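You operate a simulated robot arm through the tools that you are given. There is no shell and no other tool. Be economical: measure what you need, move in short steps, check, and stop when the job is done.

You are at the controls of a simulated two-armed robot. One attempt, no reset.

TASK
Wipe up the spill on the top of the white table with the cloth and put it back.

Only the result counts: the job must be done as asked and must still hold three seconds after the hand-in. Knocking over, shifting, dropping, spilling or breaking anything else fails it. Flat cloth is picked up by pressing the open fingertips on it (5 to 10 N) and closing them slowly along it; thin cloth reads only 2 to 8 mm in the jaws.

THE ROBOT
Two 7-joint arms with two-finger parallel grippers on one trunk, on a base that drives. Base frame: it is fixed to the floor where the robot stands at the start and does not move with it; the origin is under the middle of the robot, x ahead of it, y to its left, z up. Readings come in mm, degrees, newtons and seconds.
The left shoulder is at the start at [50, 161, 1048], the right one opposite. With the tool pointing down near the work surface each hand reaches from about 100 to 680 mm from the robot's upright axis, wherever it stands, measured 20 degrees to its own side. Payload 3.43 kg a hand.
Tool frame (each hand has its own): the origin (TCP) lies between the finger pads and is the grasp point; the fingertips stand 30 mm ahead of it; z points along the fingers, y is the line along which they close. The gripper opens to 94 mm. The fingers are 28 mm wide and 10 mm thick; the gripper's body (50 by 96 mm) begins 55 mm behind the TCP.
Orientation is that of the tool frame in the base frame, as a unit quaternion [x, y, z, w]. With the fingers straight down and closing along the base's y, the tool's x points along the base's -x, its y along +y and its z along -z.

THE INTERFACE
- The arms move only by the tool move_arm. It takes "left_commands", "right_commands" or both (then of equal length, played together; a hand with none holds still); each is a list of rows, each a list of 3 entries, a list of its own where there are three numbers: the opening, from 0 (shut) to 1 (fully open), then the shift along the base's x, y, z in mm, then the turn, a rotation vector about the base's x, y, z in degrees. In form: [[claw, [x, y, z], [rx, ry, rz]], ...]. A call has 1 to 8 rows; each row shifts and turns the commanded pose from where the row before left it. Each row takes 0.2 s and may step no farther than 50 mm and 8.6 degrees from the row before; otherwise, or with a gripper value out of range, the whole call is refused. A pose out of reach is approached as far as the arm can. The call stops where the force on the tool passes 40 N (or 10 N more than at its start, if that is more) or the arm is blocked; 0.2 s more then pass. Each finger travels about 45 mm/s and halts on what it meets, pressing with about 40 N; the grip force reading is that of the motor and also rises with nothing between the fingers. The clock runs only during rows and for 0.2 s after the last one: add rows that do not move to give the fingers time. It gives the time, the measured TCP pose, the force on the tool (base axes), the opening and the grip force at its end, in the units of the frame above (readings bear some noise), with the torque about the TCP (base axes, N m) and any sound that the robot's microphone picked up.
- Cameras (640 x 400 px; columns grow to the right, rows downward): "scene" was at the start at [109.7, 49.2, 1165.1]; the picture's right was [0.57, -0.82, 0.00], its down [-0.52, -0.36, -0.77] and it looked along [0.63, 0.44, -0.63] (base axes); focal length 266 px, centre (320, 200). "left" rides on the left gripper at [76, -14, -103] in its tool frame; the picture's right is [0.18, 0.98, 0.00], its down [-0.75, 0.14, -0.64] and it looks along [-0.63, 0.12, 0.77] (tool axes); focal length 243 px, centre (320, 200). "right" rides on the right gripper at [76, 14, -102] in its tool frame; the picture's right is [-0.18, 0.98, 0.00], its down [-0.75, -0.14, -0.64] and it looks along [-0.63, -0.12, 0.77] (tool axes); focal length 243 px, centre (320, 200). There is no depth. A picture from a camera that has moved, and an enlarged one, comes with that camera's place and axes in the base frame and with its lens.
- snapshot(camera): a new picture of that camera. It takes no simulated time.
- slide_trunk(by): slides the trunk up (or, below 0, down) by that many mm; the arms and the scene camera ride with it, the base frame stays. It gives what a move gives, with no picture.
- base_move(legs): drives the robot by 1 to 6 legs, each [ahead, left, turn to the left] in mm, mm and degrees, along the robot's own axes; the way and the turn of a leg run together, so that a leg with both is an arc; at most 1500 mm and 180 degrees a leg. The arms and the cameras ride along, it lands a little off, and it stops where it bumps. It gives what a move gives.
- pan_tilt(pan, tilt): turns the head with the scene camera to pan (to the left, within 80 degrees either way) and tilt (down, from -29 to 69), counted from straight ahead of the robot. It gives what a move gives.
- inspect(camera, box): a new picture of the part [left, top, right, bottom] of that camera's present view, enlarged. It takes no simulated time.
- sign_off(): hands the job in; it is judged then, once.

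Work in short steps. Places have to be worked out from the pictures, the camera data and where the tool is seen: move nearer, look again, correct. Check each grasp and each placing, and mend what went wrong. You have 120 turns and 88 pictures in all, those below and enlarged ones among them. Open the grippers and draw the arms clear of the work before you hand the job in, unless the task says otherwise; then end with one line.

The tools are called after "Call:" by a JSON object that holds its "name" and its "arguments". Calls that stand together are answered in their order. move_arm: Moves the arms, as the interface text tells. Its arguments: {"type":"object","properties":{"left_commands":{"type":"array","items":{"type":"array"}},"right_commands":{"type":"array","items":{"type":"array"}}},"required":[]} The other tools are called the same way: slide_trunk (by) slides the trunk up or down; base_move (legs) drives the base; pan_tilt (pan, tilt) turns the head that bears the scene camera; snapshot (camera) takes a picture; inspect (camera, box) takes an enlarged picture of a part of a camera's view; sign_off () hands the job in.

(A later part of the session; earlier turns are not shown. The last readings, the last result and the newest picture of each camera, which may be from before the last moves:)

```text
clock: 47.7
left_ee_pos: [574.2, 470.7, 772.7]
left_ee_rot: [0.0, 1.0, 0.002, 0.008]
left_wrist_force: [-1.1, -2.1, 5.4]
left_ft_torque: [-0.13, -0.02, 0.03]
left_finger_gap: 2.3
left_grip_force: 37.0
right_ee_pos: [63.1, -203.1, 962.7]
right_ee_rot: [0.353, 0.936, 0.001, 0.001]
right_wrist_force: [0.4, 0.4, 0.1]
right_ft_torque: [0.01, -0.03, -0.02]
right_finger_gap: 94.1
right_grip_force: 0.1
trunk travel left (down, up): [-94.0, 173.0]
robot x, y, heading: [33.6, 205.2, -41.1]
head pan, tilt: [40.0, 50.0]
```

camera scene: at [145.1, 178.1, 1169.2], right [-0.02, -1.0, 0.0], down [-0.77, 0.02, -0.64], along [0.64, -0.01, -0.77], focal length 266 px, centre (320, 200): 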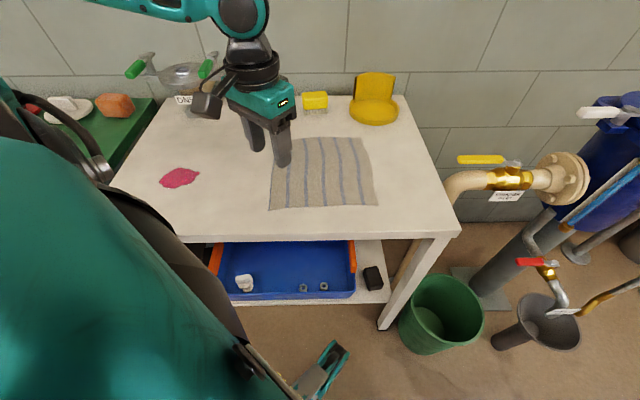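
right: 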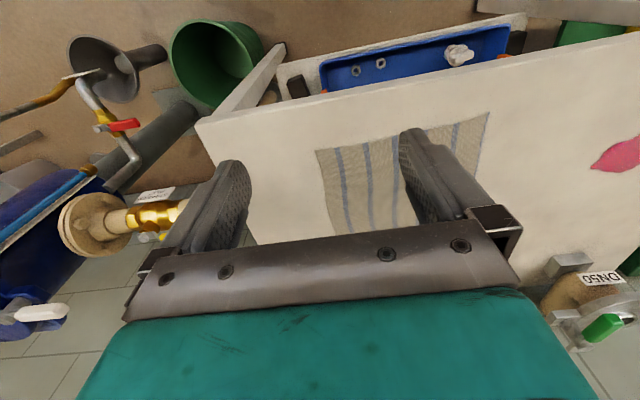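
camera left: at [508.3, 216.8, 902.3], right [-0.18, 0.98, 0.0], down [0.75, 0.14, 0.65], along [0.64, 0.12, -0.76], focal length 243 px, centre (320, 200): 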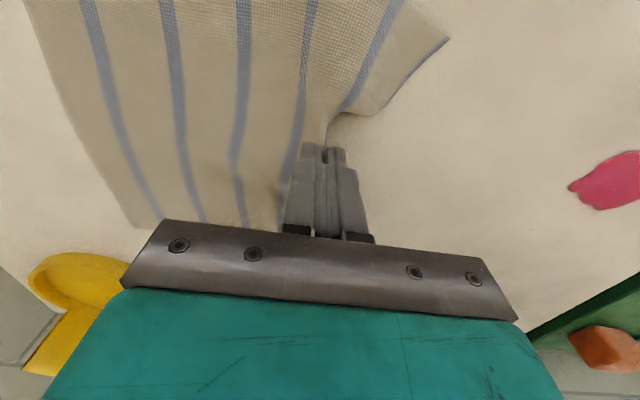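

The press is about 5 N with light drag, which is good. I'll continue the sweep to y≈545 at a slightly firmer press.

Call:
{"name": "move_arm", "arguments": {"left_commands": [[0, [0, 15, -0.3], [0, 0, 0]], [0, [0, 15, 0], [0, 0, 0]], [0, [0, 15, 0], [0, 0, 0]], [0, [0, 15, 0], [0, 0, 0]], [0, [0, 12, 0], [0, 0, 0]], [0, [0, 0, 0], [0, 0, 0]]]}}

Call:
{"name": "snapshot", "arguments": {"camera": "left"}}

Call:
{"name": "snapshot", "arguments": {"camera": "scene"}}

```text
clock: 49.1
left_ee_pos: [573.3, 543.9, 773.3]
left_ee_rot: [0.001, 1.0, 0.002, 0.007]
left_wrist_force: [-0.7, -2.6, 7.2]
left_ft_torque: [-0.18, -0.09, -0.03]
left_finger_gap: 2.1
left_grip_force: 37.0
right_ee_pos: [61.4, -203.1, 961.5]
right_ee_rot: [0.353, 0.936, 0.001, 0.002]
right_wrist_force: [0.0, 0.2, -0.4]
right_ft_torque: [0.0, -0.02, -0.02]
right_finger_gap: 94.1
right_grip_force: 0.0
trunk travel left (down, up): [-94.0, 173.0]
robot x, y, heading: [40.3, 204.5, -41.3]
head pan, tilt: [40.0, 50.0]
```

```text
64 pictures are left
camera left: at [494.9, 528.1, 874.5], right [-0.18, 0.98, 0.0], down [0.75, 0.14, 0.65], along [0.64, 0.12, -0.76], focal length 243 px, centre (320, 200)
```

left: 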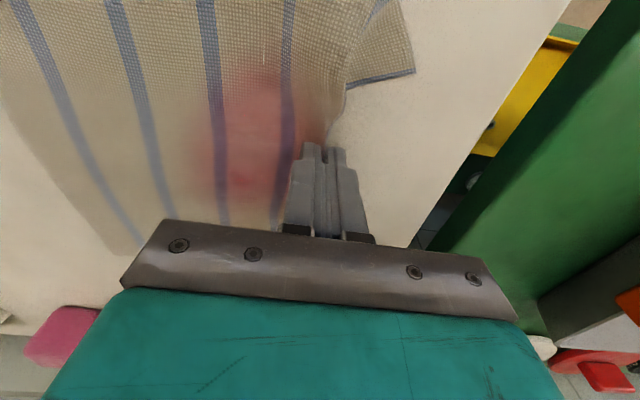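

```text
63 pictures are left
camera scene: at [144.5, 177.6, 1169.2], right [-0.02, -1.0, 0.0], down [-0.77, 0.02, -0.64], along [0.64, -0.01, -0.77], focal length 266 px, centre (320, 200)
```

scene: 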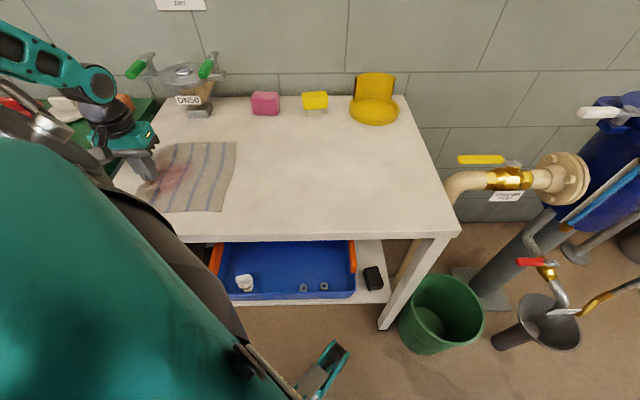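

The cloth is soaking up the pink. I'll rub in x across the spill, stepping back toward −y with the press kept on.

Call:
{"name": "move_arm", "arguments": {"left_commands": [[0, [20, -5, 0], [0, 0, 0]], [0, [20, -10, 0], [0, 0, 0]], [0, [-20, -10, 0], [0, 0, 0]], [0, [-20, -5, 0], [0, 0, 0]], [0, [-20, -5, 0], [0, 0, 0]], [0, [-15, -5, 0], [0, 0, 0]], [0, [20, -10, 0], [0, 0, 0]], [0, [15, -5, 0], [0, 0, 0]]]}}

Call:
{"name": "move_arm", "arguments": {"left_commands": [[0, [20, -5, 0], [0, 0, 0]], [0, [15, -10, 0], [0, 0, 0]], [0, [-20, -10, 0], [0, 0, 0]], [0, [-20, -5, 0], [0, 0, 0]], [0, [-20, -5, 0], [0, 0, 0]], [0, [-10, -5, 0], [0, 0, 0]], [0, [20, -5, 0], [0, 0, 0]], [0, [15, 0, 0], [0, 0, 0]]]}}

Call:
{"name": "snapshot", "arguments": {"camera": "left"}}

```text
clock: 50.9
left_ee_pos: [572.5, 487.7, 772.6]
left_ee_rot: [0.0, 1.0, 0.001, 0.007]
left_wrist_force: [-5.2, 1.9, 13.1]
left_ft_torque: [-0.11, 0.08, -0.06]
left_finger_gap: 2.1
left_grip_force: 37.3
right_ee_pos: [61.4, -201.9, 962.4]
right_ee_rot: [0.352, 0.936, 0.001, 0.001]
right_wrist_force: [0.1, 0.2, -0.6]
right_ft_torque: [-0.01, 0.03, -0.01]
right_finger_gap: 94.0
right_grip_force: 0.2
trunk travel left (down, up): [-94.0, 173.0]
robot x, y, heading: [35.4, 204.5, -41.0]
head pan, tilt: [40.0, 50.0]
```

```text
clock: 52.7
left_ee_pos: [574.3, 441.0, 772.6]
left_ee_rot: [0.001, 1.0, 0.002, 0.006]
left_wrist_force: [-2.9, -0.5, 6.1]
left_ft_torque: [-0.04, 0.02, 0.0]
left_finger_gap: 2.3
left_grip_force: 36.5
right_ee_pos: [61.7, -203.2, 962.5]
right_ee_rot: [0.353, 0.936, 0.0, 0.002]
right_wrist_force: [-0.2, -0.5, 0.2]
right_ft_torque: [-0.02, 0.03, -0.02]
right_finger_gap: 94.1
right_grip_force: 0.0
trunk travel left (down, up): [-94.0, 173.0]
robot x, y, heading: [39.6, 205.7, -41.3]
head pan, tilt: [40.0, 50.0]
```

```text
62 pictures are left
camera left: at [496.0, 426.5, 874.6], right [-0.18, 0.98, 0.0], down [0.75, 0.14, 0.65], along [0.64, 0.12, -0.76], focal length 243 px, centre (320, 200)
```

left: 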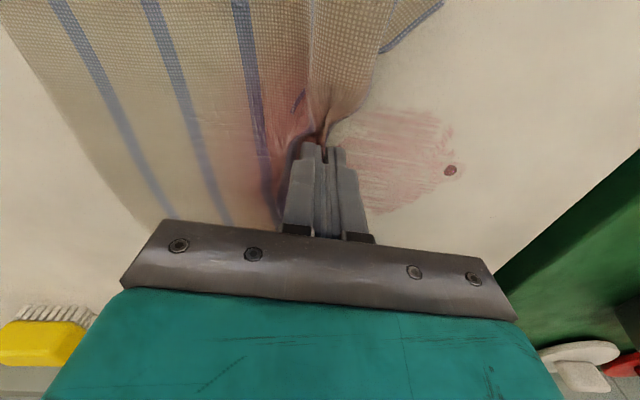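

It's mostly wiped, with faint streaks and a dark dot at (568, 526) left. I'll do more strokes along y at several x values.

Call:
{"name": "move_arm", "arguments": {"left_commands": [[0, [-28, 10, 0], [0, 0, 0]], [0, [0, 25, -0.4], [0, 0, 0]], [0, [0, 25, 0], [0, 0, 0]], [0, [0, 25, 0], [0, 0, 0]], [0, [0, 20, 0], [0, 0, 0]], [0, [20, 0, 0], [0, 0, 0]], [0, [0, -25, 0], [0, 0, 0]], [0, [0, -25, 0], [0, 0, 0]]]}}

Call:
{"name": "move_arm", "arguments": {"left_commands": [[0, [0, -25, 0], [0, 0, 0]], [0, [20, 0, 0], [0, 0, 0]], [0, [0, 25, 0], [0, 0, 0]], [0, [0, 25, 0], [0, 0, 0]], [0, [0, 25, 0], [0, 0, 0]], [0, [20, 0, 0], [0, 0, 0]], [0, [0, -25, 0], [0, 0, 0]], [0, [0, -25, 0], [0, 0, 0]]]}}

Call:
{"name": "move_arm", "arguments": {"left_commands": [[0, [0, -25, 0], [0, 0, 0]], [0, [0, -25, 0], [0, 0, 0]], [0, [-15, 0, 0], [0, 0, 0]], [0, [0, 0, 0], [0, 0, 0]]]}}

Call:
{"name": "snapshot", "arguments": {"camera": "left"}}

Call:
{"name": "snapshot", "arguments": {"camera": "scene"}}

```text
clock: 54.5
left_ee_pos: [566.7, 496.4, 773.1]
left_ee_rot: [0.002, 1.0, 0.002, 0.008]
left_wrist_force: [1.4, 1.5, 3.7]
left_ft_torque: [0.02, -0.05, 0.03]
left_finger_gap: 2.1
left_grip_force: 36.8
right_ee_pos: [62.0, -202.7, 963.0]
right_ee_rot: [0.352, 0.936, 0.001, 0.001]
right_wrist_force: [0.2, 0.1, -0.2]
right_ft_torque: [0.0, 0.02, 0.02]
right_finger_gap: 94.1
right_grip_force: 0.0
trunk travel left (down, up): [-94.0, 173.0]
robot x, y, heading: [37.3, 208.8, -41.2]
head pan, tilt: [40.0, 50.0]
```

```text
clock: 56.3
left_ee_pos: [605.3, 495.9, 771.9]
left_ee_rot: [0.001, 1.0, 0.002, 0.008]
left_wrist_force: [0.1, 3.1, 7.6]
left_ft_torque: [-0.01, -0.07, 0.01]
left_finger_gap: 2.2
left_grip_force: 36.7
right_ee_pos: [62.5, -202.5, 961.5]
right_ee_rot: [0.352, 0.936, 0.001, 0.001]
right_wrist_force: [0.0, -0.4, -0.2]
right_ft_torque: [0.01, 0.0, -0.01]
right_finger_gap: 94.1
right_grip_force: 0.0
trunk travel left (down, up): [-94.0, 173.0]
robot x, y, heading: [39.9, 207.4, -41.3]
head pan, tilt: [40.0, 50.0]
```

```text
clock: 57.3
left_ee_pos: [590.2, 445.2, 773.1]
left_ee_rot: [0.001, 1.0, 0.002, 0.007]
left_wrist_force: [0.5, -0.9, 4.1]
left_ft_torque: [-0.06, -0.06, -0.01]
left_finger_gap: 2.1
left_grip_force: 36.9
right_ee_pos: [61.1, -203.3, 962.5]
right_ee_rot: [0.353, 0.936, 0.001, 0.002]
right_wrist_force: [0.8, -0.1, 0.9]
right_ft_torque: [0.0, -0.02, 0.01]
right_finger_gap: 94.0
right_grip_force: 0.1
trunk travel left (down, up): [-94.0, 173.0]
robot x, y, heading: [39.3, 206.2, -41.1]
head pan, tilt: [40.0, 50.0]
```

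```text
61 pictures are left
camera left: at [511.9, 430.3, 874.3], right [-0.18, 0.98, 0.0], down [0.75, 0.14, 0.65], along [0.64, 0.12, -0.76], focal length 243 px, centre (320, 200)
```

left: 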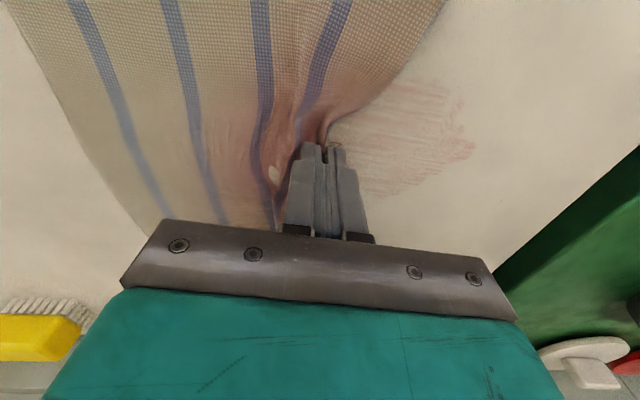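

```text
60 pictures are left
camera scene: at [144.8, 177.9, 1169.2], right [-0.02, -1.0, 0.0], down [-0.77, 0.02, -0.64], along [0.64, -0.01, -0.77], focal length 266 px, centre (320, 200)
```

scene: 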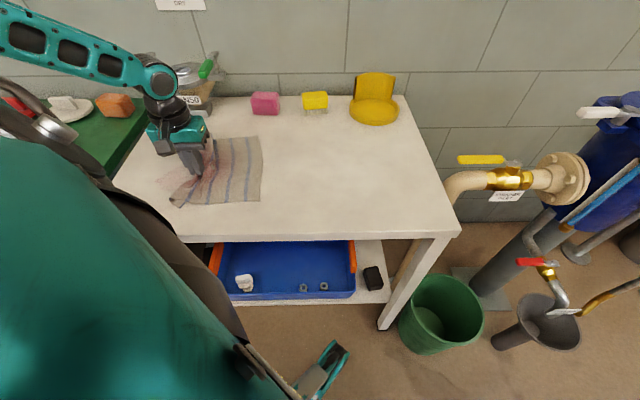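

The dot is gone and only faint streaks remain. I'll go over it again with dense x strokes and a slightly firmer press.

Call:
{"name": "move_arm", "arguments": {"left_commands": [[0, [28, 0, -0.6], [0, 0, 0]], [0, [0, 12, 0], [0, 0, 0]], [0, [-28, 0, 0], [0, 0, 0]], [0, [-28, 0, 0], [0, 0, 0]], [0, [-28, 0, 0], [0, 0, 0]], [0, [0, 14, 0], [0, 0, 0]], [0, [28, 0, 0], [0, 0, 0]], [0, [28, 0, 0], [0, 0, 0]]]}}

Call:
{"name": "move_arm", "arguments": {"left_commands": [[0, [28, 0, 0], [0, 0, 0]], [0, [0, 14, 0], [0, 0, 0]], [0, [-28, 0, 0], [0, 0, 0]], [0, [-28, 0, 0], [0, 0, 0]], [0, [-28, 0, 0], [0, 0, 0]], [0, [0, 14, 0], [0, 0, 0]], [0, [28, 0, 0], [0, 0, 0]], [0, [28, 0, 0], [0, 0, 0]]]}}

Call:
{"name": "move_arm", "arguments": {"left_commands": [[0, [28, 0, 0], [0, 0, 0]], [0, [0, 14, 0], [0, 0, 0]], [0, [-28, 0, 0], [0, 0, 0]], [0, [-28, 0, 0], [0, 0, 0]], [0, [-28, 0, 0], [0, 0, 0]], [0, [0, 14, 0], [0, 0, 0]], [0, [28, 0, 0], [0, 0, 0]], [0, [28, 0, 0], [0, 0, 0]]]}}

Call:
{"name": "move_arm", "arguments": {"left_commands": [[0, [0, 15, 0], [0, 0, 0]], [0, [0, -30, 0], [0, 0, 0]], [0, [0, -30, 0], [0, 0, 0]], [0, [0, -30, 0], [0, 0, 0]], [0, [0, -30, 0], [0, 0, 0]], [0, [0, 0, 0], [0, 0, 0]]]}}

Call:
{"name": "snapshot", "arguments": {"camera": "left"}}

```text
clock: 59.1
left_ee_pos: [589.0, 471.2, 769.9]
left_ee_rot: [0.001, 1.0, 0.001, 0.008]
left_wrist_force: [-1.6, -0.2, 4.2]
left_ft_torque: [-0.07, 0.08, 0.01]
left_finger_gap: 2.0
left_grip_force: 37.3
right_ee_pos: [62.3, -202.9, 963.7]
right_ee_rot: [0.353, 0.935, 0.001, 0.002]
right_wrist_force: [-0.4, 0.0, -0.8]
right_ft_torque: [0.01, -0.03, 0.02]
right_finger_gap: 94.2
right_grip_force: 0.1
trunk travel left (down, up): [-94.0, 173.0]
robot x, y, heading: [38.3, 204.7, -41.2]
head pan, tilt: [40.0, 50.0]
```

```text
clock: 60.9
left_ee_pos: [590.9, 500.3, 773.0]
left_ee_rot: [0.001, 1.0, 0.0, 0.007]
left_wrist_force: [-2.3, 0.7, 4.6]
left_ft_torque: [-0.06, 0.05, -0.06]
left_finger_gap: 2.1
left_grip_force: 36.9
right_ee_pos: [62.7, -202.7, 962.1]
right_ee_rot: [0.352, 0.936, 0.0, 0.0]
right_wrist_force: [0.8, 1.1, 0.5]
right_ft_torque: [-0.01, 0.02, 0.0]
right_finger_gap: 94.0
right_grip_force: 0.0
trunk travel left (down, up): [-94.0, 173.0]
robot x, y, heading: [40.2, 209.1, -41.3]
head pan, tilt: [40.0, 50.0]
```

```text
clock: 62.7
left_ee_pos: [591.0, 527.9, 771.9]
left_ee_rot: [0.001, 1.0, 0.002, 0.007]
left_wrist_force: [-4.1, 0.4, 9.5]
left_ft_torque: [-0.06, 0.1, -0.02]
left_finger_gap: 2.1
left_grip_force: 36.8
right_ee_pos: [61.7, -203.6, 962.7]
right_ee_rot: [0.353, 0.936, 0.001, 0.001]
right_wrist_force: [-0.7, 0.5, -0.5]
right_ft_torque: [0.01, -0.02, 0.0]
right_finger_gap: 93.9
right_grip_force: 0.0
trunk travel left (down, up): [-94.0, 173.0]
robot x, y, heading: [35.4, 206.7, -41.0]
head pan, tilt: [40.0, 50.0]
```

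```text
clock: 64.1
left_ee_pos: [590.9, 424.0, 772.2]
left_ee_rot: [0.001, 1.0, 0.002, 0.01]
left_wrist_force: [0.4, 5.4, 13.7]
left_ft_torque: [0.09, 0.04, -0.01]
left_finger_gap: 2.0
left_grip_force: 36.7
right_ee_pos: [61.2, -203.4, 963.1]
right_ee_rot: [0.352, 0.936, 0.0, 0.001]
right_wrist_force: [0.2, -0.2, 0.1]
right_ft_torque: [-0.01, -0.01, 0.0]
right_finger_gap: 94.0
right_grip_force: 0.0
trunk travel left (down, up): [-94.0, 173.0]
robot x, y, heading: [37.2, 201.6, -41.3]
head pan, tilt: [40.0, 50.0]
```

```text
59 pictures are left
camera left: at [512.7, 407.8, 873.7], right [-0.18, 0.98, 0.0], down [0.74, 0.14, 0.66], along [0.64, 0.12, -0.75], focal length 243 px, centre (320, 200)
```

left: 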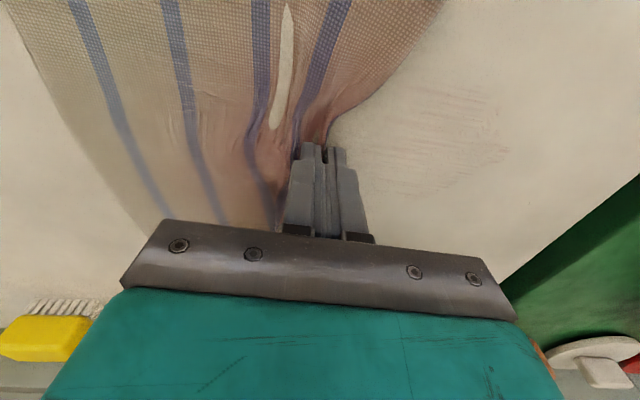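

Almost clean; only a faint trace is left. I'll make one more round of strokes, including the area currently under the cloth.

Call:
{"name": "move_arm", "arguments": {"left_commands": [[0, [-28, 20, 0], [0, 0, 0]], [0, [-28, 0, 0], [0, 0, 0]], [0, [0, 14, 0], [0, 0, 0]], [0, [28, 0, 0], [0, 0, 0]], [0, [28, 0, 0], [0, 0, 0]], [0, [28, 0, 0], [0, 0, 0]], [0, [0, 14, 0], [0, 0, 0]], [0, [-28, 0, 0], [0, 0, 0]]]}}

Call:
{"name": "move_arm", "arguments": {"left_commands": [[0, [-28, 0, 0], [0, 0, 0]], [0, [-28, 0, 0], [0, 0, 0]], [0, [0, 14, 0], [0, 0, 0]], [0, [28, 0, 0], [0, 0, 0]], [0, [28, 0, 0], [0, 0, 0]], [0, [28, 0, 0], [0, 0, 0]], [0, [0, 14, 0], [0, 0, 0]], [0, [-28, 0, 0], [0, 0, 0]]]}}

Call:
{"name": "move_arm", "arguments": {"left_commands": [[0, [-28, 0, 0], [0, 0, 0]], [0, [-28, 0, 0], [0, 0, 0]], [0, [0, 14, 0], [0, 0, 0]], [0, [28, 0, 0], [0, 0, 0]], [0, [28, 0, 0], [0, 0, 0]], [0, [28, 0, 0], [0, 0, 0]], [0, [0, 14, 0], [0, 0, 0]], [0, [-28, 0, 0], [0, 0, 0]]]}}

Call:
{"name": "move_arm", "arguments": {"left_commands": [[0, [-28, 0, 0], [0, 0, 0]], [0, [-10, -30, 0], [0, 0, 0]], [0, [0, -30, 0], [0, 0, 0]], [0, [0, -30, 0], [0, 0, 0]], [0, [0, -25, 0], [0, 0, 0]], [0, [0, 0, 0], [0, 0, 0]]]}}

Call:
{"name": "snapshot", "arguments": {"camera": "left"}}

```text
clock: 65.9
left_ee_pos: [588.9, 470.2, 772.6]
left_ee_rot: [0.001, 1.0, 0.002, 0.01]
left_wrist_force: [3.5, 0.9, 15.2]
left_ft_torque: [-0.01, -0.03, 0.0]
left_finger_gap: 2.1
left_grip_force: 37.1
right_ee_pos: [60.6, -202.5, 962.4]
right_ee_rot: [0.353, 0.936, 0.0, 0.001]
right_wrist_force: [0.5, 0.3, 0.2]
right_ft_torque: [0.02, 0.03, -0.02]
right_finger_gap: 94.0
right_grip_force: 0.0
trunk travel left (down, up): [-94.0, 173.0]
robot x, y, heading: [35.8, 206.4, -41.4]
head pan, tilt: [40.0, 50.0]
```

```text
clock: 67.7
left_ee_pos: [590.6, 499.1, 774.0]
left_ee_rot: [0.001, 1.0, 0.001, 0.006]
left_wrist_force: [0.3, 0.4, 1.9]
left_ft_torque: [-0.02, 0.02, 0.04]
left_finger_gap: 2.1
left_grip_force: 36.8
right_ee_pos: [62.8, -202.6, 963.2]
right_ee_rot: [0.352, 0.936, 0.001, 0.001]
right_wrist_force: [0.6, -0.9, 2.0]
right_ft_torque: [-0.02, 0.01, 0.04]
right_finger_gap: 93.9
right_grip_force: 0.0
trunk travel left (down, up): [-94.0, 173.0]
robot x, y, heading: [36.6, 208.3, -41.1]
head pan, tilt: [40.0, 50.0]
```

```text
clock: 69.5
left_ee_pos: [593.6, 527.8, 773.2]
left_ee_rot: [0.001, 1.0, 0.001, 0.007]
left_wrist_force: [0.5, -0.8, 1.2]
left_ft_torque: [0.0, 0.02, 0.01]
left_finger_gap: 1.9
left_grip_force: 37.0
right_ee_pos: [63.4, -202.5, 963.1]
right_ee_rot: [0.353, 0.936, 0.0, 0.002]
right_wrist_force: [0.2, 0.3, 0.6]
right_ft_torque: [-0.01, -0.02, -0.02]
right_finger_gap: 94.1
right_grip_force: 0.1
trunk travel left (down, up): [-94.0, 173.0]
robot x, y, heading: [33.0, 206.8, -41.2]
head pan, tilt: [40.0, 50.0]
```

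```text
clock: 70.9
left_ee_pos: [553.3, 412.1, 773.0]
left_ee_rot: [0.001, 1.0, 0.001, 0.008]
left_wrist_force: [0.4, 3.2, 9.2]
left_ft_torque: [0.07, -0.04, 0.03]
left_finger_gap: 1.9
left_grip_force: 36.5
right_ee_pos: [63.0, -202.8, 962.7]
right_ee_rot: [0.353, 0.936, 0.0, 0.001]
right_wrist_force: [-0.6, 0.1, -0.8]
right_ft_torque: [0.02, 0.0, 0.01]
right_finger_gap: 93.9
right_grip_force: 0.0
trunk travel left (down, up): [-94.0, 173.0]
robot x, y, heading: [42.2, 205.6, -41.3]
head pan, tilt: [40.0, 50.0]
```

```text
58 pictures are left
camera left: at [475.7, 396.4, 874.2], right [-0.18, 0.98, 0.0], down [0.74, 0.14, 0.65], along [0.64, 0.12, -0.76], focal length 243 px, centre (320, 200)
```

left: 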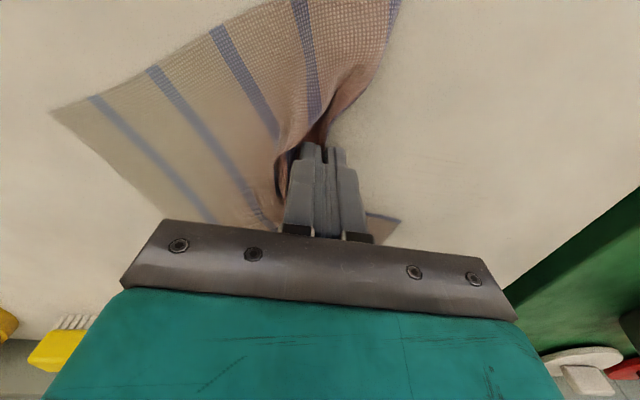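

The spill area looks clean. I'll lift the cloth clear and check the table and how the cloth hangs.

Call:
{"name": "move_arm", "arguments": {"left_commands": [[0, [5, -15, 25], [0, 0, 0]], [0, [5, -15, 30], [0, 0, 0]], [0, [5, -15, 30], [0, 0, 0]], [0, [5, -15, 30], [0, 0, 0]], [0, [5, -15, 30], [0, 0, 0]], [0, [5, -15, 30], [0, 0, 0]], [0, [0, -15, 20], [0, 0, 0]], [0, [0, 0, 0], [0, 0, 0]]]}}

Call:
{"name": "snapshot", "arguments": {"camera": "scene"}}

Call:
{"name": "snapshot", "arguments": {"camera": "left"}}

```text
clock: 72.7
left_ee_pos: [582.4, 307.7, 968.1]
left_ee_rot: [0.001, 1.0, 0.002, 0.006]
left_wrist_force: [1.3, 0.1, -0.6]
left_ft_torque: [0.01, -0.01, 0.0]
left_finger_gap: 1.8
left_grip_force: 36.5
right_ee_pos: [62.8, -203.2, 962.8]
right_ee_rot: [0.353, 0.936, 0.001, 0.0]
right_wrist_force: [0.5, -0.3, 0.5]
right_ft_torque: [0.01, -0.01, 0.01]
right_finger_gap: 94.0
right_grip_force: 0.0
trunk travel left (down, up): [-94.0, 173.0]
robot x, y, heading: [36.5, 204.3, -41.1]
head pan, tilt: [40.0, 50.0]
```

```text
57 pictures are left
camera scene: at [145.1, 178.2, 1169.2], right [-0.02, -1.0, 0.0], down [-0.77, 0.02, -0.64], along [0.64, -0.01, -0.77], focal length 266 px, centre (320, 200)
```

scene: 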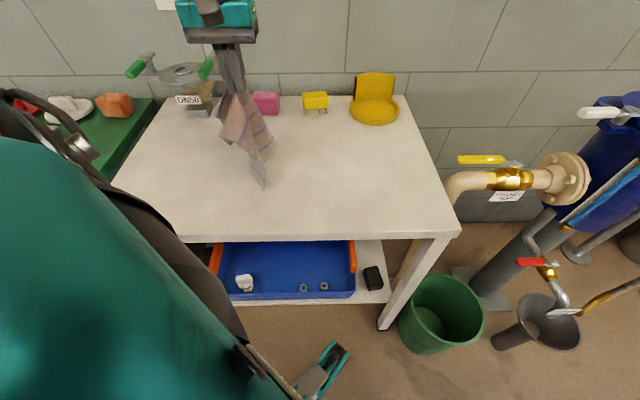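

```text
56 pictures are left
camera left: at [504.6, 293.1, 1069.5], right [-0.18, 0.98, 0.0], down [0.75, 0.14, 0.65], along [0.64, 0.12, -0.76], focal length 243 px, centre (320, 200)
```

left: 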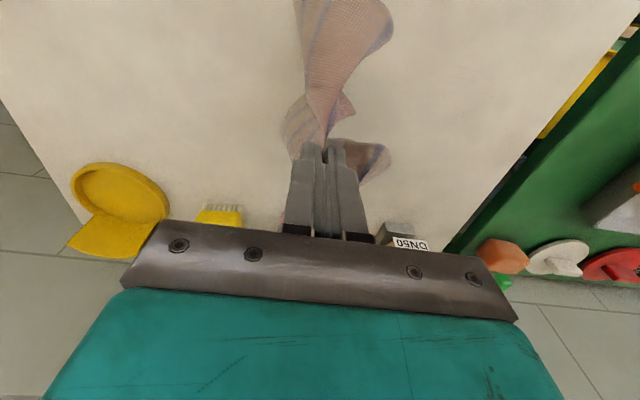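

The table looks clean. I'll zoom in to verify, and carry the hanging cloth to the right (y≈60) ready to lay it back.

Call:
{"name": "inspect", "arguments": {"camera": "scene", "box": [110, 110, 290, 230]}}

Call:
{"name": "move_arm", "arguments": {"left_commands": [[0, [0, -35, 0], [0, 0, 0]], [0, [0, -35, 0], [0, 0, 0]], [0, [0, -35, 0], [0, 0, 0]], [0, [0, -35, 0], [0, 0, 0]], [0, [0, -35, 0], [0, 0, 0]], [0, [0, -35, 0], [0, 0, 0]], [0, [0, -35, 0], [0, 0, 0]], [0, [0, 0, 0], [0, 0, 0]]]}}

Call:
{"name": "snapshot", "arguments": {"camera": "scene"}}

```text
3.33 times, centred on (200, 170) of scene
camera zoom: at [145.1, 178.2, 1169.2], right [-0.02, -1.0, 0.0], down [-0.77, 0.02, -0.64], along [0.64, -0.01, -0.77], focal length 888 px, centre (720, 300)
```

zoom: 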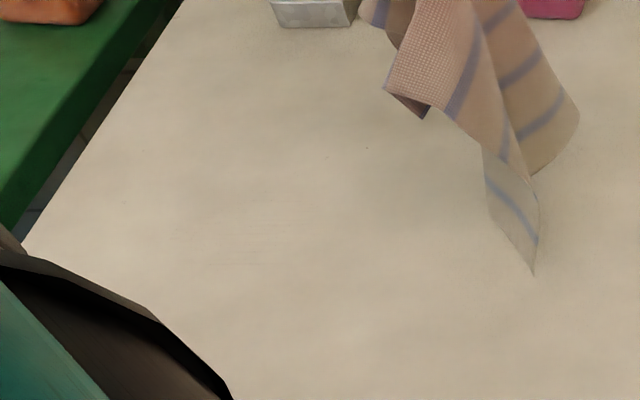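

```text
clock: 74.5
left_ee_pos: [583.0, 61.9, 966.0]
left_ee_rot: [0.001, 1.0, 0.001, 0.006]
left_wrist_force: [-0.5, -0.4, -0.4]
left_ft_torque: [0.01, 0.04, 0.0]
left_finger_gap: 2.1
left_grip_force: 37.0
right_ee_pos: [62.4, -202.8, 962.2]
right_ee_rot: [0.352, 0.936, 0.001, 0.0]
right_wrist_force: [-0.4, 0.4, 0.1]
right_ft_torque: [-0.01, 0.01, -0.02]
right_finger_gap: 94.3
right_grip_force: 0.0
trunk travel left (down, up): [-94.0, 173.0]
robot x, y, heading: [35.5, 205.4, -41.3]
head pan, tilt: [40.0, 50.0]
```

```text
54 pictures are left
camera scene: at [145.0, 178.1, 1169.2], right [-0.02, -1.0, 0.0], down [-0.77, 0.02, -0.64], along [0.64, -0.01, -0.77], focal length 266 px, centre (320, 200)
```

scene: 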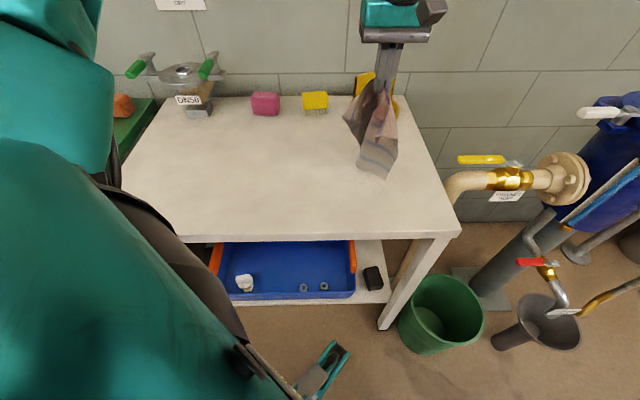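

The spill is gone. Now I'll lay the cloth: lower until the free end touches, then move left while descending so it unrolls flat.

Call:
{"name": "move_arm", "arguments": {"left_commands": [[0, [0, -15, -35], [0, 0, 0]], [0, [0, -15, -35], [0, 0, 0]], [0, [0, 15, -25], [0, 0, 0]], [0, [0, 20, -25], [0, 0, 0]], [0, [0, 25, -25], [0, 0, 0]], [0, [0, 25, -20], [0, 0, 0]], [0, [0, 25, -20], [0, 0, 0]], [0, [0, 0, 0], [0, 0, 0]]]}}

Call:
{"name": "inspect", "arguments": {"camera": "scene", "box": [200, 60, 480, 240]}}

```text
clock: 76.3
left_ee_pos: [584.0, 142.9, 780.7]
left_ee_rot: [0.001, 1.0, 0.001, 0.007]
left_wrist_force: [0.1, -0.6, -0.5]
left_ft_torque: [0.01, 0.04, 0.0]
left_finger_gap: 2.1
left_grip_force: 36.9
right_ee_pos: [62.4, -203.2, 962.2]
right_ee_rot: [0.354, 0.935, 0.001, 0.0]
right_wrist_force: [-0.2, 0.0, -0.1]
right_ft_torque: [0.0, -0.01, 0.0]
right_finger_gap: 94.0
right_grip_force: 0.0
trunk travel left (down, up): [-94.0, 173.0]
robot x, y, heading: [39.0, 205.0, -40.9]
head pan, tilt: [40.0, 50.0]
```

```text
2.22 times, centred on (340, 150) of scene
camera zoom: at [145.1, 178.1, 1169.2], right [-0.02, -1.0, 0.0], down [-0.77, 0.02, -0.64], along [0.64, -0.01, -0.77], focal length 592 px, centre (276, 311)
```

zoom: 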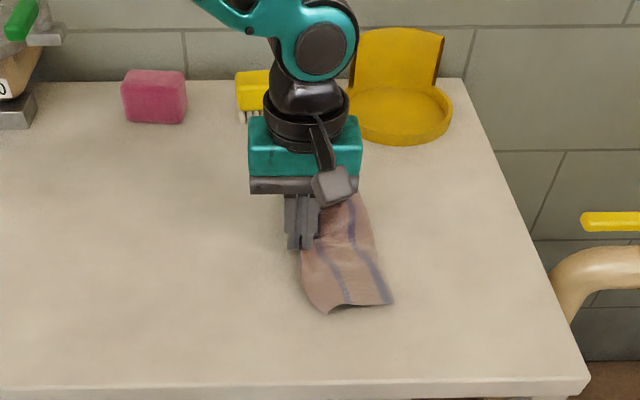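

The cloth is down but bunched. I'll drag it left to stretch it.

Call:
{"name": "move_arm", "arguments": {"left_commands": [[0, [0, 20, -3], [0, 0, 0]], [0, [0, 20, 0], [0, 0, 0]], [0, [0, 20, 0], [0, 0, 0]], [0, [0, 20, 0], [0, 0, 0]], [0, [0, 10, 0], [0, 0, 0]], [0, [0, 0, 0], [0, 0, 0]]]}}

Call:
{"name": "inspect", "arguments": {"camera": "scene", "box": [200, 60, 480, 240]}}

Call:
{"name": "snapshot", "arguments": {"camera": "left"}}

```text
clock: 77.7
left_ee_pos: [582.4, 232.0, 780.2]
left_ee_rot: [0.001, 1.0, 0.0, 0.007]
left_wrist_force: [-0.5, -0.2, -0.1]
left_ft_torque: [0.01, 0.0, -0.01]
left_finger_gap: 2.2
left_grip_force: 36.8
right_ee_pos: [62.2, -201.6, 961.5]
right_ee_rot: [0.352, 0.936, 0.0, 0.0]
right_wrist_force: [-0.1, -0.1, 0.9]
right_ft_torque: [0.04, 0.01, -0.02]
right_finger_gap: 94.0
right_grip_force: 0.0
trunk travel left (down, up): [-94.0, 173.0]
robot x, y, heading: [40.6, 204.4, -41.3]
head pan, tilt: [40.0, 50.0]
```

```text
2.22 times, centred on (340, 150) of scene
camera zoom: at [145.1, 178.1, 1169.2], right [-0.02, -1.0, 0.0], down [-0.77, 0.02, -0.64], along [0.64, -0.01, -0.77], focal length 592 px, centre (276, 311)
```

zoom: 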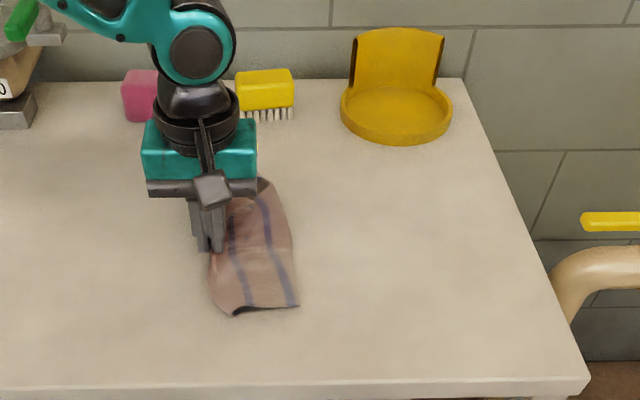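

```text
51 pictures are left
camera left: at [504.3, 218.2, 881.1], right [-0.18, 0.98, 0.0], down [0.75, 0.14, 0.65], along [0.64, 0.12, -0.76], focal length 243 px, centre (320, 200)
```

left: 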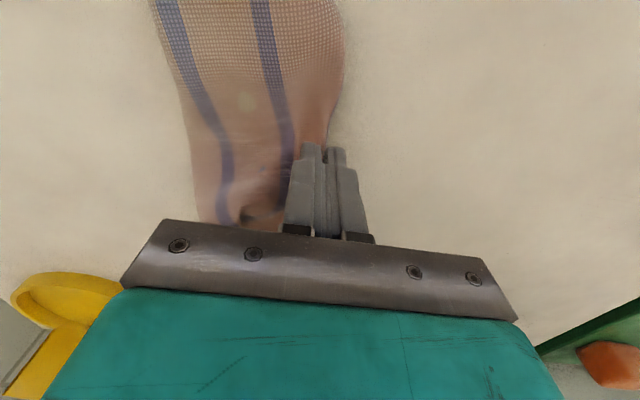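

The free half folded under because I lowered it straight down. I'll lift it again, let it hang still, and lay it with much more sideways motion.

Call:
{"name": "move_arm", "arguments": {"left_commands": [[0, [0, -10, 35], [0, 0, 0]], [0, [0, -20, 40], [0, 0, 0]], [0, [0, -25, 40], [0, 0, 0]], [0, [0, -30, 35], [0, 0, 0]], [0, [0, -30, 25], [0, 0, 0]], [0, [0, -30, 15], [0, 0, 0]], [0, [0, -30, 0], [0, 0, 0]], [0, [0, -25, 0], [0, 0, 0]]]}}

Call:
{"name": "move_arm", "arguments": {"left_commands": [[0, [0, 0, 0], [0, 0, 0]], [0, [0, 0, 0], [0, 0, 0]], [0, [0, 0, 0], [0, 0, 0]], [0, [0, 0, 0], [0, 0, 0]], [0, [0, 0, 0], [0, 0, 0]]]}}

Call:
{"name": "inspect", "arguments": {"camera": "scene", "box": [200, 0, 480, 240]}}

```text
clock: 79.5
left_ee_pos: [584.2, 33.9, 968.6]
left_ee_rot: [0.001, 1.0, 0.002, 0.007]
left_wrist_force: [0.2, -0.7, -0.7]
left_ft_torque: [0.02, -0.02, 0.03]
left_finger_gap: 2.2
left_grip_force: 36.6
right_ee_pos: [62.8, -202.8, 962.9]
right_ee_rot: [0.353, 0.936, 0.001, 0.0]
right_wrist_force: [0.8, 0.5, -0.1]
right_ft_torque: [-0.03, 0.0, 0.02]
right_finger_gap: 93.6
right_grip_force: 0.1
trunk travel left (down, up): [-94.0, 173.0]
robot x, y, heading: [38.4, 205.6, -40.9]
head pan, tilt: [40.0, 50.0]
```

```text
clock: 80.7
left_ee_pos: [584.8, 33.7, 969.1]
left_ee_rot: [0.001, 1.0, 0.001, 0.007]
left_wrist_force: [-0.2, -0.7, -0.8]
left_ft_torque: [0.02, 0.01, 0.01]
left_finger_gap: 2.2
left_grip_force: 37.1
right_ee_pos: [62.1, -202.5, 963.0]
right_ee_rot: [0.352, 0.936, 0.001, 0.0]
right_wrist_force: [0.2, 1.2, 0.6]
right_ft_torque: [0.0, 0.03, -0.01]
right_finger_gap: 94.1
right_grip_force: 0.1
trunk travel left (down, up): [-94.0, 173.0]
robot x, y, heading: [39.5, 206.9, -41.1]
head pan, tilt: [40.0, 50.0]
```

```text
1.67 times, centred on (340, 120) of scene
camera zoom: at [145.1, 178.1, 1169.2], right [-0.02, -1.0, 0.0], down [-0.77, 0.02, -0.64], along [0.64, -0.01, -0.77], focal length 444 px, centre (287, 333)
```

zoom: 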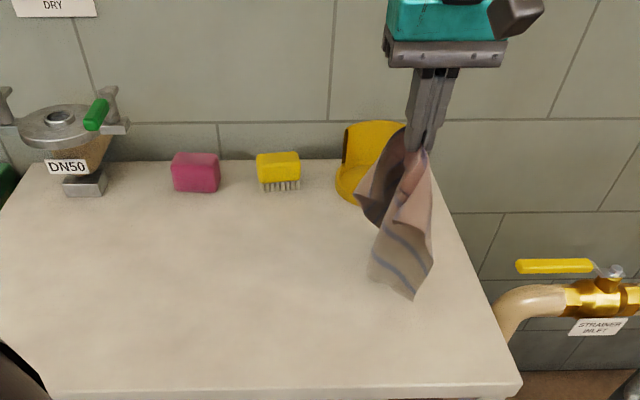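

The free end is just about at the table under the hand. Now I'll sweep left fast with a descent that starts slow.

Call:
{"name": "move_arm", "arguments": {"left_commands": [[0, [0, 30, -8], [0, 0, 0]], [0, [0, 32, -14], [0, 0, 0]], [0, [0, 32, -22], [0, 0, 0]], [0, [0, 30, -30], [0, 0, 0]], [0, [0, 28, -35], [0, 0, 0]], [0, [0, 24, -40], [0, 0, 0]], [0, [0, 20, -40], [0, 0, 0]], [0, [0, 0, 0], [0, 0, 0]]]}}

Call:
{"name": "inspect", "arguments": {"camera": "scene", "box": [200, 60, 480, 240]}}

```text
clock: 82.5
left_ee_pos: [586.8, 229.8, 776.2]
left_ee_rot: [0.001, 1.0, 0.001, 0.007]
left_wrist_force: [0.4, 0.0, 0.9]
left_ft_torque: [0.03, 0.01, -0.01]
left_finger_gap: 2.0
left_grip_force: 36.8
right_ee_pos: [62.6, -202.1, 962.9]
right_ee_rot: [0.353, 0.936, 0.001, 0.0]
right_wrist_force: [0.0, -0.1, 0.1]
right_ft_torque: [-0.03, -0.02, 0.02]
right_finger_gap: 94.0
right_grip_force: 0.0
trunk travel left (down, up): [-94.0, 173.0]
robot x, y, heading: [39.0, 208.2, -41.3]
head pan, tilt: [40.0, 50.0]
```

```text
2.22 times, centred on (340, 150) of scene
camera zoom: at [145.1, 178.1, 1169.3], right [-0.02, -1.0, 0.0], down [-0.77, 0.02, -0.64], along [0.64, -0.01, -0.77], focal length 592 px, centre (276, 311)
```

zoom: 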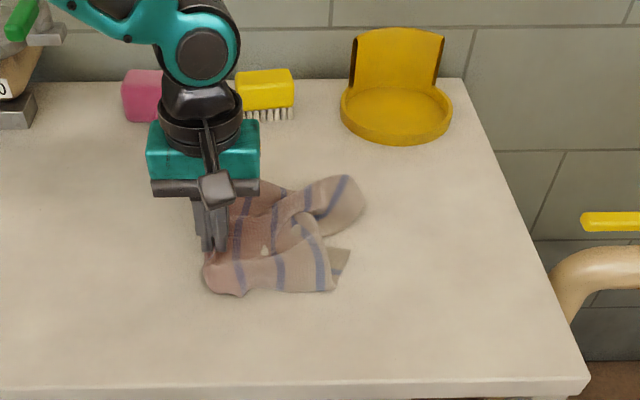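

Much better: it lies between about y 80 and 250, near its original place, though rumpled on the right side. I'll lower, release, back off and look.

Call:
{"name": "move_arm", "arguments": {"left_commands": [[0, [0, 5, -2], [0, 0, 0]], [0.1, [0, 0, 0], [0, 0, 0]], [0.25, [0, 0, 0], [0, 0, 0]], [0.45, [0, 0, 0], [0, 0, 0]], [0.6, [0, 0, 1], [0, 0, 0]], [0.6, [0, 0, 10], [0, 0, 0]], [0.6, [0, 0, 30], [0, 0, 0]], [0.6, [0, 0, 40], [0, 0, 0]]]}}

Call:
{"name": "move_arm", "arguments": {"left_commands": [[0.6, [0, 40, 20], [0, 0, 0]], [0.6, [0, 45, 0], [0, 0, 0]], [0.6, [0, 45, 0], [0, 0, 0]], [0.6, [0, 0, 0], [0, 0, 0]]]}}

Call:
{"name": "inspect", "arguments": {"camera": "scene", "box": [200, 60, 480, 240]}}

Call:
{"name": "snapshot", "arguments": {"camera": "left"}}

```text
clock: 84.3
left_ee_pos: [584.0, 233.0, 857.0]
left_ee_rot: [0.001, 1.0, 0.001, 0.006]
left_wrist_force: [0.4, 0.7, -0.2]
left_ft_torque: [0.03, 0.0, 0.0]
left_finger_gap: 56.5
left_grip_force: 0.2
right_ee_pos: [62.2, -202.6, 962.5]
right_ee_rot: [0.353, 0.936, 0.001, 0.002]
right_wrist_force: [0.4, 0.6, 0.8]
right_ft_torque: [0.01, 0.0, 0.01]
right_finger_gap: 93.9
right_grip_force: 0.0
trunk travel left (down, up): [-94.0, 173.0]
robot x, y, heading: [37.2, 206.0, -41.3]
head pan, tilt: [40.0, 50.0]
```

```text
clock: 85.3
left_ee_pos: [586.2, 364.6, 879.8]
left_ee_rot: [0.001, 1.0, 0.002, 0.006]
left_wrist_force: [-0.5, 0.3, 0.1]
left_ft_torque: [0.01, 0.0, -0.01]
left_finger_gap: 56.5
left_grip_force: 0.1
right_ee_pos: [62.3, -202.2, 962.3]
right_ee_rot: [0.352, 0.936, 0.0, 0.001]
right_wrist_force: [-0.2, -0.8, -0.1]
right_ft_torque: [0.02, 0.0, 0.0]
right_finger_gap: 94.3
right_grip_force: 0.1
trunk travel left (down, up): [-94.0, 173.0]
robot x, y, heading: [38.2, 204.7, -41.4]
head pan, tilt: [40.0, 50.0]
```

```text
2.22 times, centred on (340, 150) of scene
camera zoom: at [144.8, 178.0, 1169.2], right [-0.02, -1.0, 0.0], down [-0.77, 0.02, -0.64], along [0.64, -0.01, -0.77], focal length 592 px, centre (276, 311)
```

zoom: 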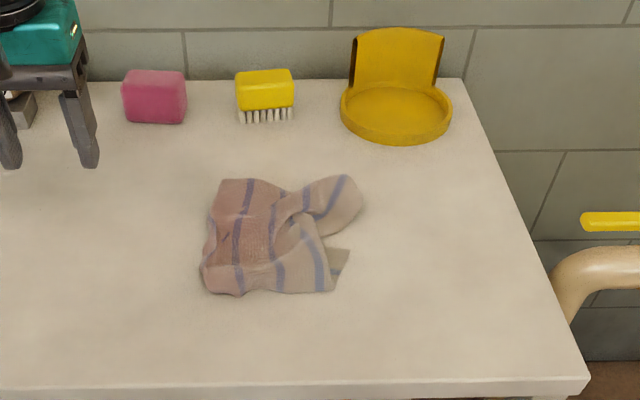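

```text
47 pictures are left
camera left: at [507.9, 349.9, 981.9], right [-0.18, 0.98, 0.0], down [0.74, 0.14, 0.65], along [0.64, 0.12, -0.76], focal length 243 px, centre (320, 200)
```

left: 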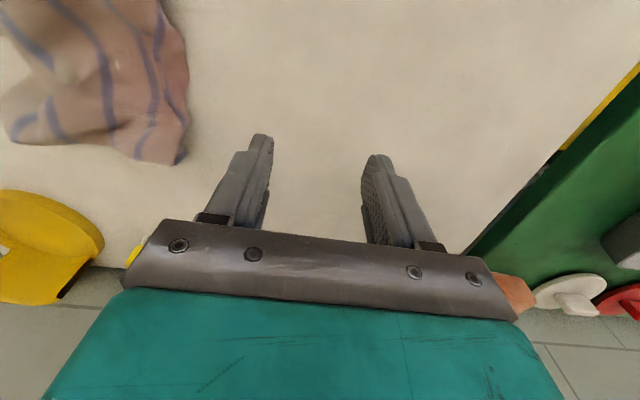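

The cloth is centred around (615, 160), essentially its original place (597, 166), but rumpled. I'll try to spread it by pulling out the right-hand corners, starting with a closer look.

Call:
{"name": "move_arm", "arguments": {"left_commands": [[0.6, [-15, -45, 0], [0, 0, 0]], [0.6, [-15, -45, 0], [0, 0, 0]], [0.6, [-15, -45, 0], [0, 0, 0]], [0.6, [-15, -45, 0], [0, 0, 0]], [0.6, [0, -40, 0], [0, 0, 0]], [0.6, [0, -20, 0], [0, 0, 0]], [0.6, [0, 0, 0], [0, 0, 0]]]}}

Call:
{"name": "snapshot", "arguments": {"camera": "left"}}

```text
clock: 86.9
left_ee_pos: [522.6, 123.8, 880.9]
left_ee_rot: [0.001, 1.0, 0.001, 0.007]
left_wrist_force: [-0.2, 0.4, -0.9]
left_ft_torque: [-0.03, -0.02, -0.01]
left_finger_gap: 56.7
left_grip_force: 0.0
right_ee_pos: [62.0, -203.1, 963.1]
right_ee_rot: [0.352, 0.936, 0.001, 0.0]
right_wrist_force: [0.0, -0.3, 0.1]
right_ft_torque: [0.02, 0.0, 0.04]
right_finger_gap: 94.3
right_grip_force: 0.1
trunk travel left (down, up): [-94.0, 173.0]
robot x, y, heading: [36.8, 206.5, -41.0]
head pan, tilt: [40.0, 50.0]
```

```text
46 pictures are left
camera left: at [444.1, 109.8, 982.7], right [-0.18, 0.98, 0.0], down [0.74, 0.14, 0.65], along [0.64, 0.12, -0.76], focal length 243 px, centre (320, 200)
```

left: 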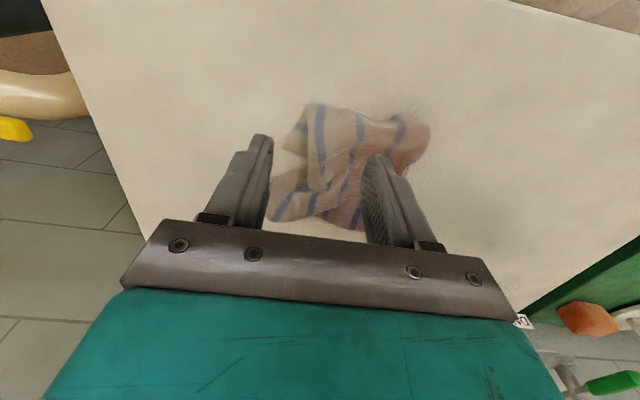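

Call:
{"name": "inspect", "arguments": {"camera": "left", "box": [250, 80, 450, 240]}}

```text
2.50 times, centred on (350, 160) of left
camera zoom: at [444.1, 109.8, 982.7], right [-0.18, 0.98, 0.0], down [0.74, 0.14, 0.65], along [0.64, 0.12, -0.76], focal length 606 px, centre (245, 300)
```

zoom: 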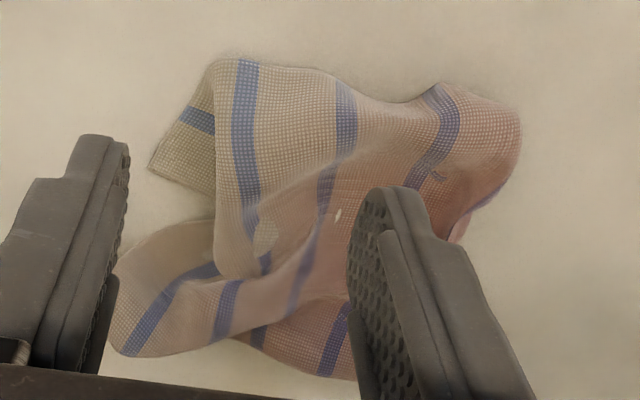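

The front-right corner is folded under, with its tip at about (578, 92). I'll pinch it there and pull toward front-right.

Call:
{"name": "move_arm", "arguments": {"left_commands": [[0.27, [30, -12, -30], [0, 0, 0]], [0.27, [30, -12, -35], [0, 0, 0]], [0.27, [3, 0, -25], [0, 0, 0]], [0.27, [0, 0, -10], [0, 0, 0]], [0.27, [0, 0, -6], [0, 0, 0]], [0.27, [0, 0, -3], [0, 0, 0]], [0.27, [0, 0, 0], [0, 0, 0]]]}}

Call:
{"name": "inspect", "arguments": {"camera": "left", "box": [200, 50, 480, 240]}}

```text
clock: 88.5
left_ee_pos: [587.5, 97.7, 771.6]
left_ee_rot: [0.001, 1.0, 0.0, 0.008]
left_wrist_force: [0.1, -1.8, 10.5]
left_ft_torque: [0.13, 0.13, 0.02]
left_finger_gap: 25.0
left_grip_force: 0.1
right_ee_pos: [61.6, -203.0, 963.9]
right_ee_rot: [0.352, 0.936, 0.0, 0.002]
right_wrist_force: [0.4, -0.4, -1.4]
right_ft_torque: [0.02, -0.02, 0.0]
right_finger_gap: 94.1
right_grip_force: 0.1
trunk travel left (down, up): [-94.0, 173.0]
robot x, y, heading: [38.7, 208.3, -41.1]
head pan, tilt: [40.0, 50.0]
```

```text
2.11 times, centred on (340, 145) of left
camera zoom: at [509.1, 84.0, 873.3], right [-0.18, 0.98, 0.0], down [0.74, 0.14, 0.65], along [0.64, 0.12, -0.76], focal length 511 px, centre (278, 316)
```

zoom: 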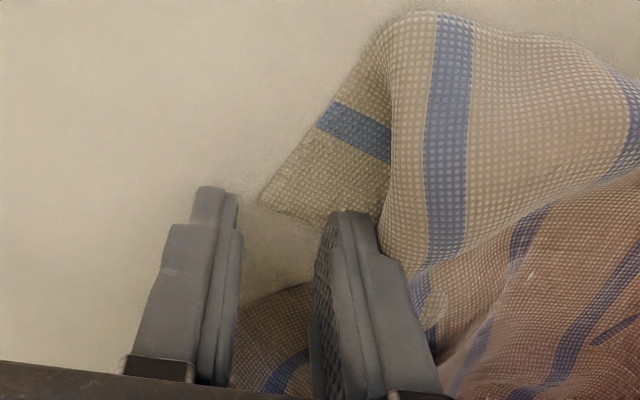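

The tip is slightly nearer the robot than the fingers. I'll lift a bit, shift −21 mm in x and +6 in y, press again and close.

Call:
{"name": "move_arm", "arguments": {"left_commands": [[0.27, [0, 0, 10], [0, 0, 0]], [0.27, [-21, 6, 0], [0, 0, 0]], [0.27, [0, 0, -7], [0, 0, 0]], [0.27, [0, 0, -3], [0, 0, 0]], [0.27, [0, 0, 0], [0, 0, 0]], [0.2, [0, 0, 0], [0, 0, 0]], [0.12, [0, 0, 0], [0, 0, 0]]]}}

Call:
{"name": "move_arm", "arguments": {"left_commands": [[0.05, [0, 0, 0], [0, 0, 0]], [0, [0, 0, 0], [0, 0, 0]], [0, [0, 0, 0], [0, 0, 0]], [0, [0, 0, 3], [0, 0, 0]], [0, [0, 0, 0], [0, 0, 0]]]}}

Call:
{"name": "inspect", "arguments": {"camera": "left", "box": [200, 50, 480, 240]}}

```text
clock: 90.1
left_ee_pos: [565.7, 104.7, 771.7]
left_ee_rot: [0.0, 1.0, -0.001, 0.008]
left_wrist_force: [1.4, -0.8, 10.8]
left_ft_torque: [0.01, 0.07, -0.01]
left_finger_gap: 10.7
left_grip_force: 0.0
right_ee_pos: [60.8, -202.7, 963.4]
right_ee_rot: [0.353, 0.936, 0.001, 0.002]
right_wrist_force: [0.0, 0.2, -0.3]
right_ft_torque: [0.02, 0.01, 0.0]
right_finger_gap: 93.9
right_grip_force: 0.0
trunk travel left (down, up): [-94.0, 173.0]
robot x, y, heading: [38.6, 208.0, -41.1]
head pan, tilt: [40.0, 50.0]
```

```text
clock: 91.3
left_ee_pos: [564.5, 104.7, 771.3]
left_ee_rot: [0.002, 1.0, 0.003, 0.007]
left_wrist_force: [0.5, 0.9, 1.7]
left_ft_torque: [0.02, -0.02, 0.05]
left_finger_gap: 0.0
left_grip_force: 33.3
right_ee_pos: [62.9, -202.6, 963.0]
right_ee_rot: [0.353, 0.936, 0.001, 0.001]
right_wrist_force: [-1.2, 0.4, -0.6]
right_ft_torque: [-0.01, 0.03, 0.01]
right_finger_gap: 94.3
right_grip_force: 0.1
trunk travel left (down, up): [-94.0, 173.0]
robot x, y, heading: [43.8, 205.6, -41.1]
head pan, tilt: [40.0, 50.0]
```

```text
2.11 times, centred on (340, 145) of left
camera zoom: at [486.6, 90.5, 874.1], right [-0.18, 0.98, 0.0], down [0.75, 0.14, 0.65], along [0.64, 0.12, -0.76], focal length 511 px, centre (278, 316)
```

zoom: 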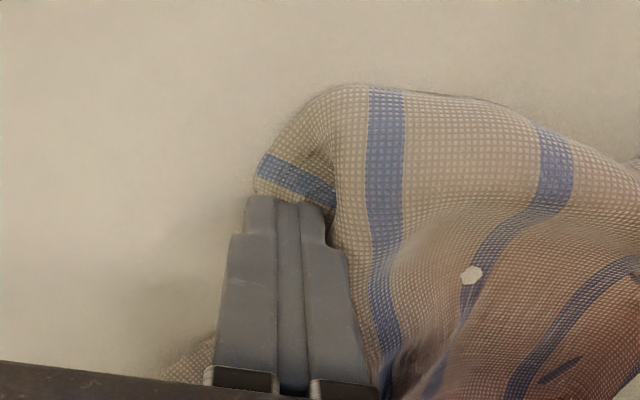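

The gap is 0, so nothing is pinched, but the fingertips sit on the corner. I'll try pressing and dragging it outward by friction.

Call:
{"name": "move_arm", "arguments": {"left_commands": [[0, [0, 0, -2.5], [0, 0, 0]], [0, [0, 0, 0], [0, 0, 0]], [0, [-8, -5, 0], [0, 0, 0]], [0, [-12, -8, 0], [0, 0, 0]], [0, [-12, -8, 0], [0, 0, 0]], [0, [-12, -8, 0], [0, 0, 0]], [0, [0, 0, 0], [0, 0, 0]]]}}

Call:
{"name": "snapshot", "arguments": {"camera": "left"}}

```text
clock: 92.9
left_ee_pos: [520.0, 75.7, 772.7]
left_ee_rot: [0.001, 1.0, 0.0, 0.008]
left_wrist_force: [3.3, 2.3, 21.1]
left_ft_torque: [0.08, -0.02, 0.01]
left_finger_gap: 0.0
left_grip_force: 32.9
right_ee_pos: [61.4, -202.1, 963.8]
right_ee_rot: [0.353, 0.936, 0.0, 0.001]
right_wrist_force: [0.6, -0.9, -0.4]
right_ft_torque: [-0.02, 0.0, 0.02]
right_finger_gap: 94.0
right_grip_force: 0.0
trunk travel left (down, up): [-94.0, 173.0]
robot x, y, heading: [38.8, 206.4, -41.3]
head pan, tilt: [40.0, 50.0]
```

```text
42 pictures are left
camera left: at [441.9, 61.9, 873.3], right [-0.18, 0.98, 0.0], down [0.74, 0.14, 0.65], along [0.64, 0.12, -0.76], focal length 243 px, centre (320, 200)
```

left: 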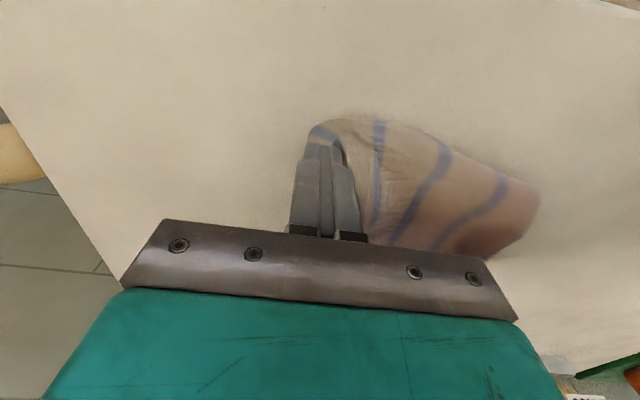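

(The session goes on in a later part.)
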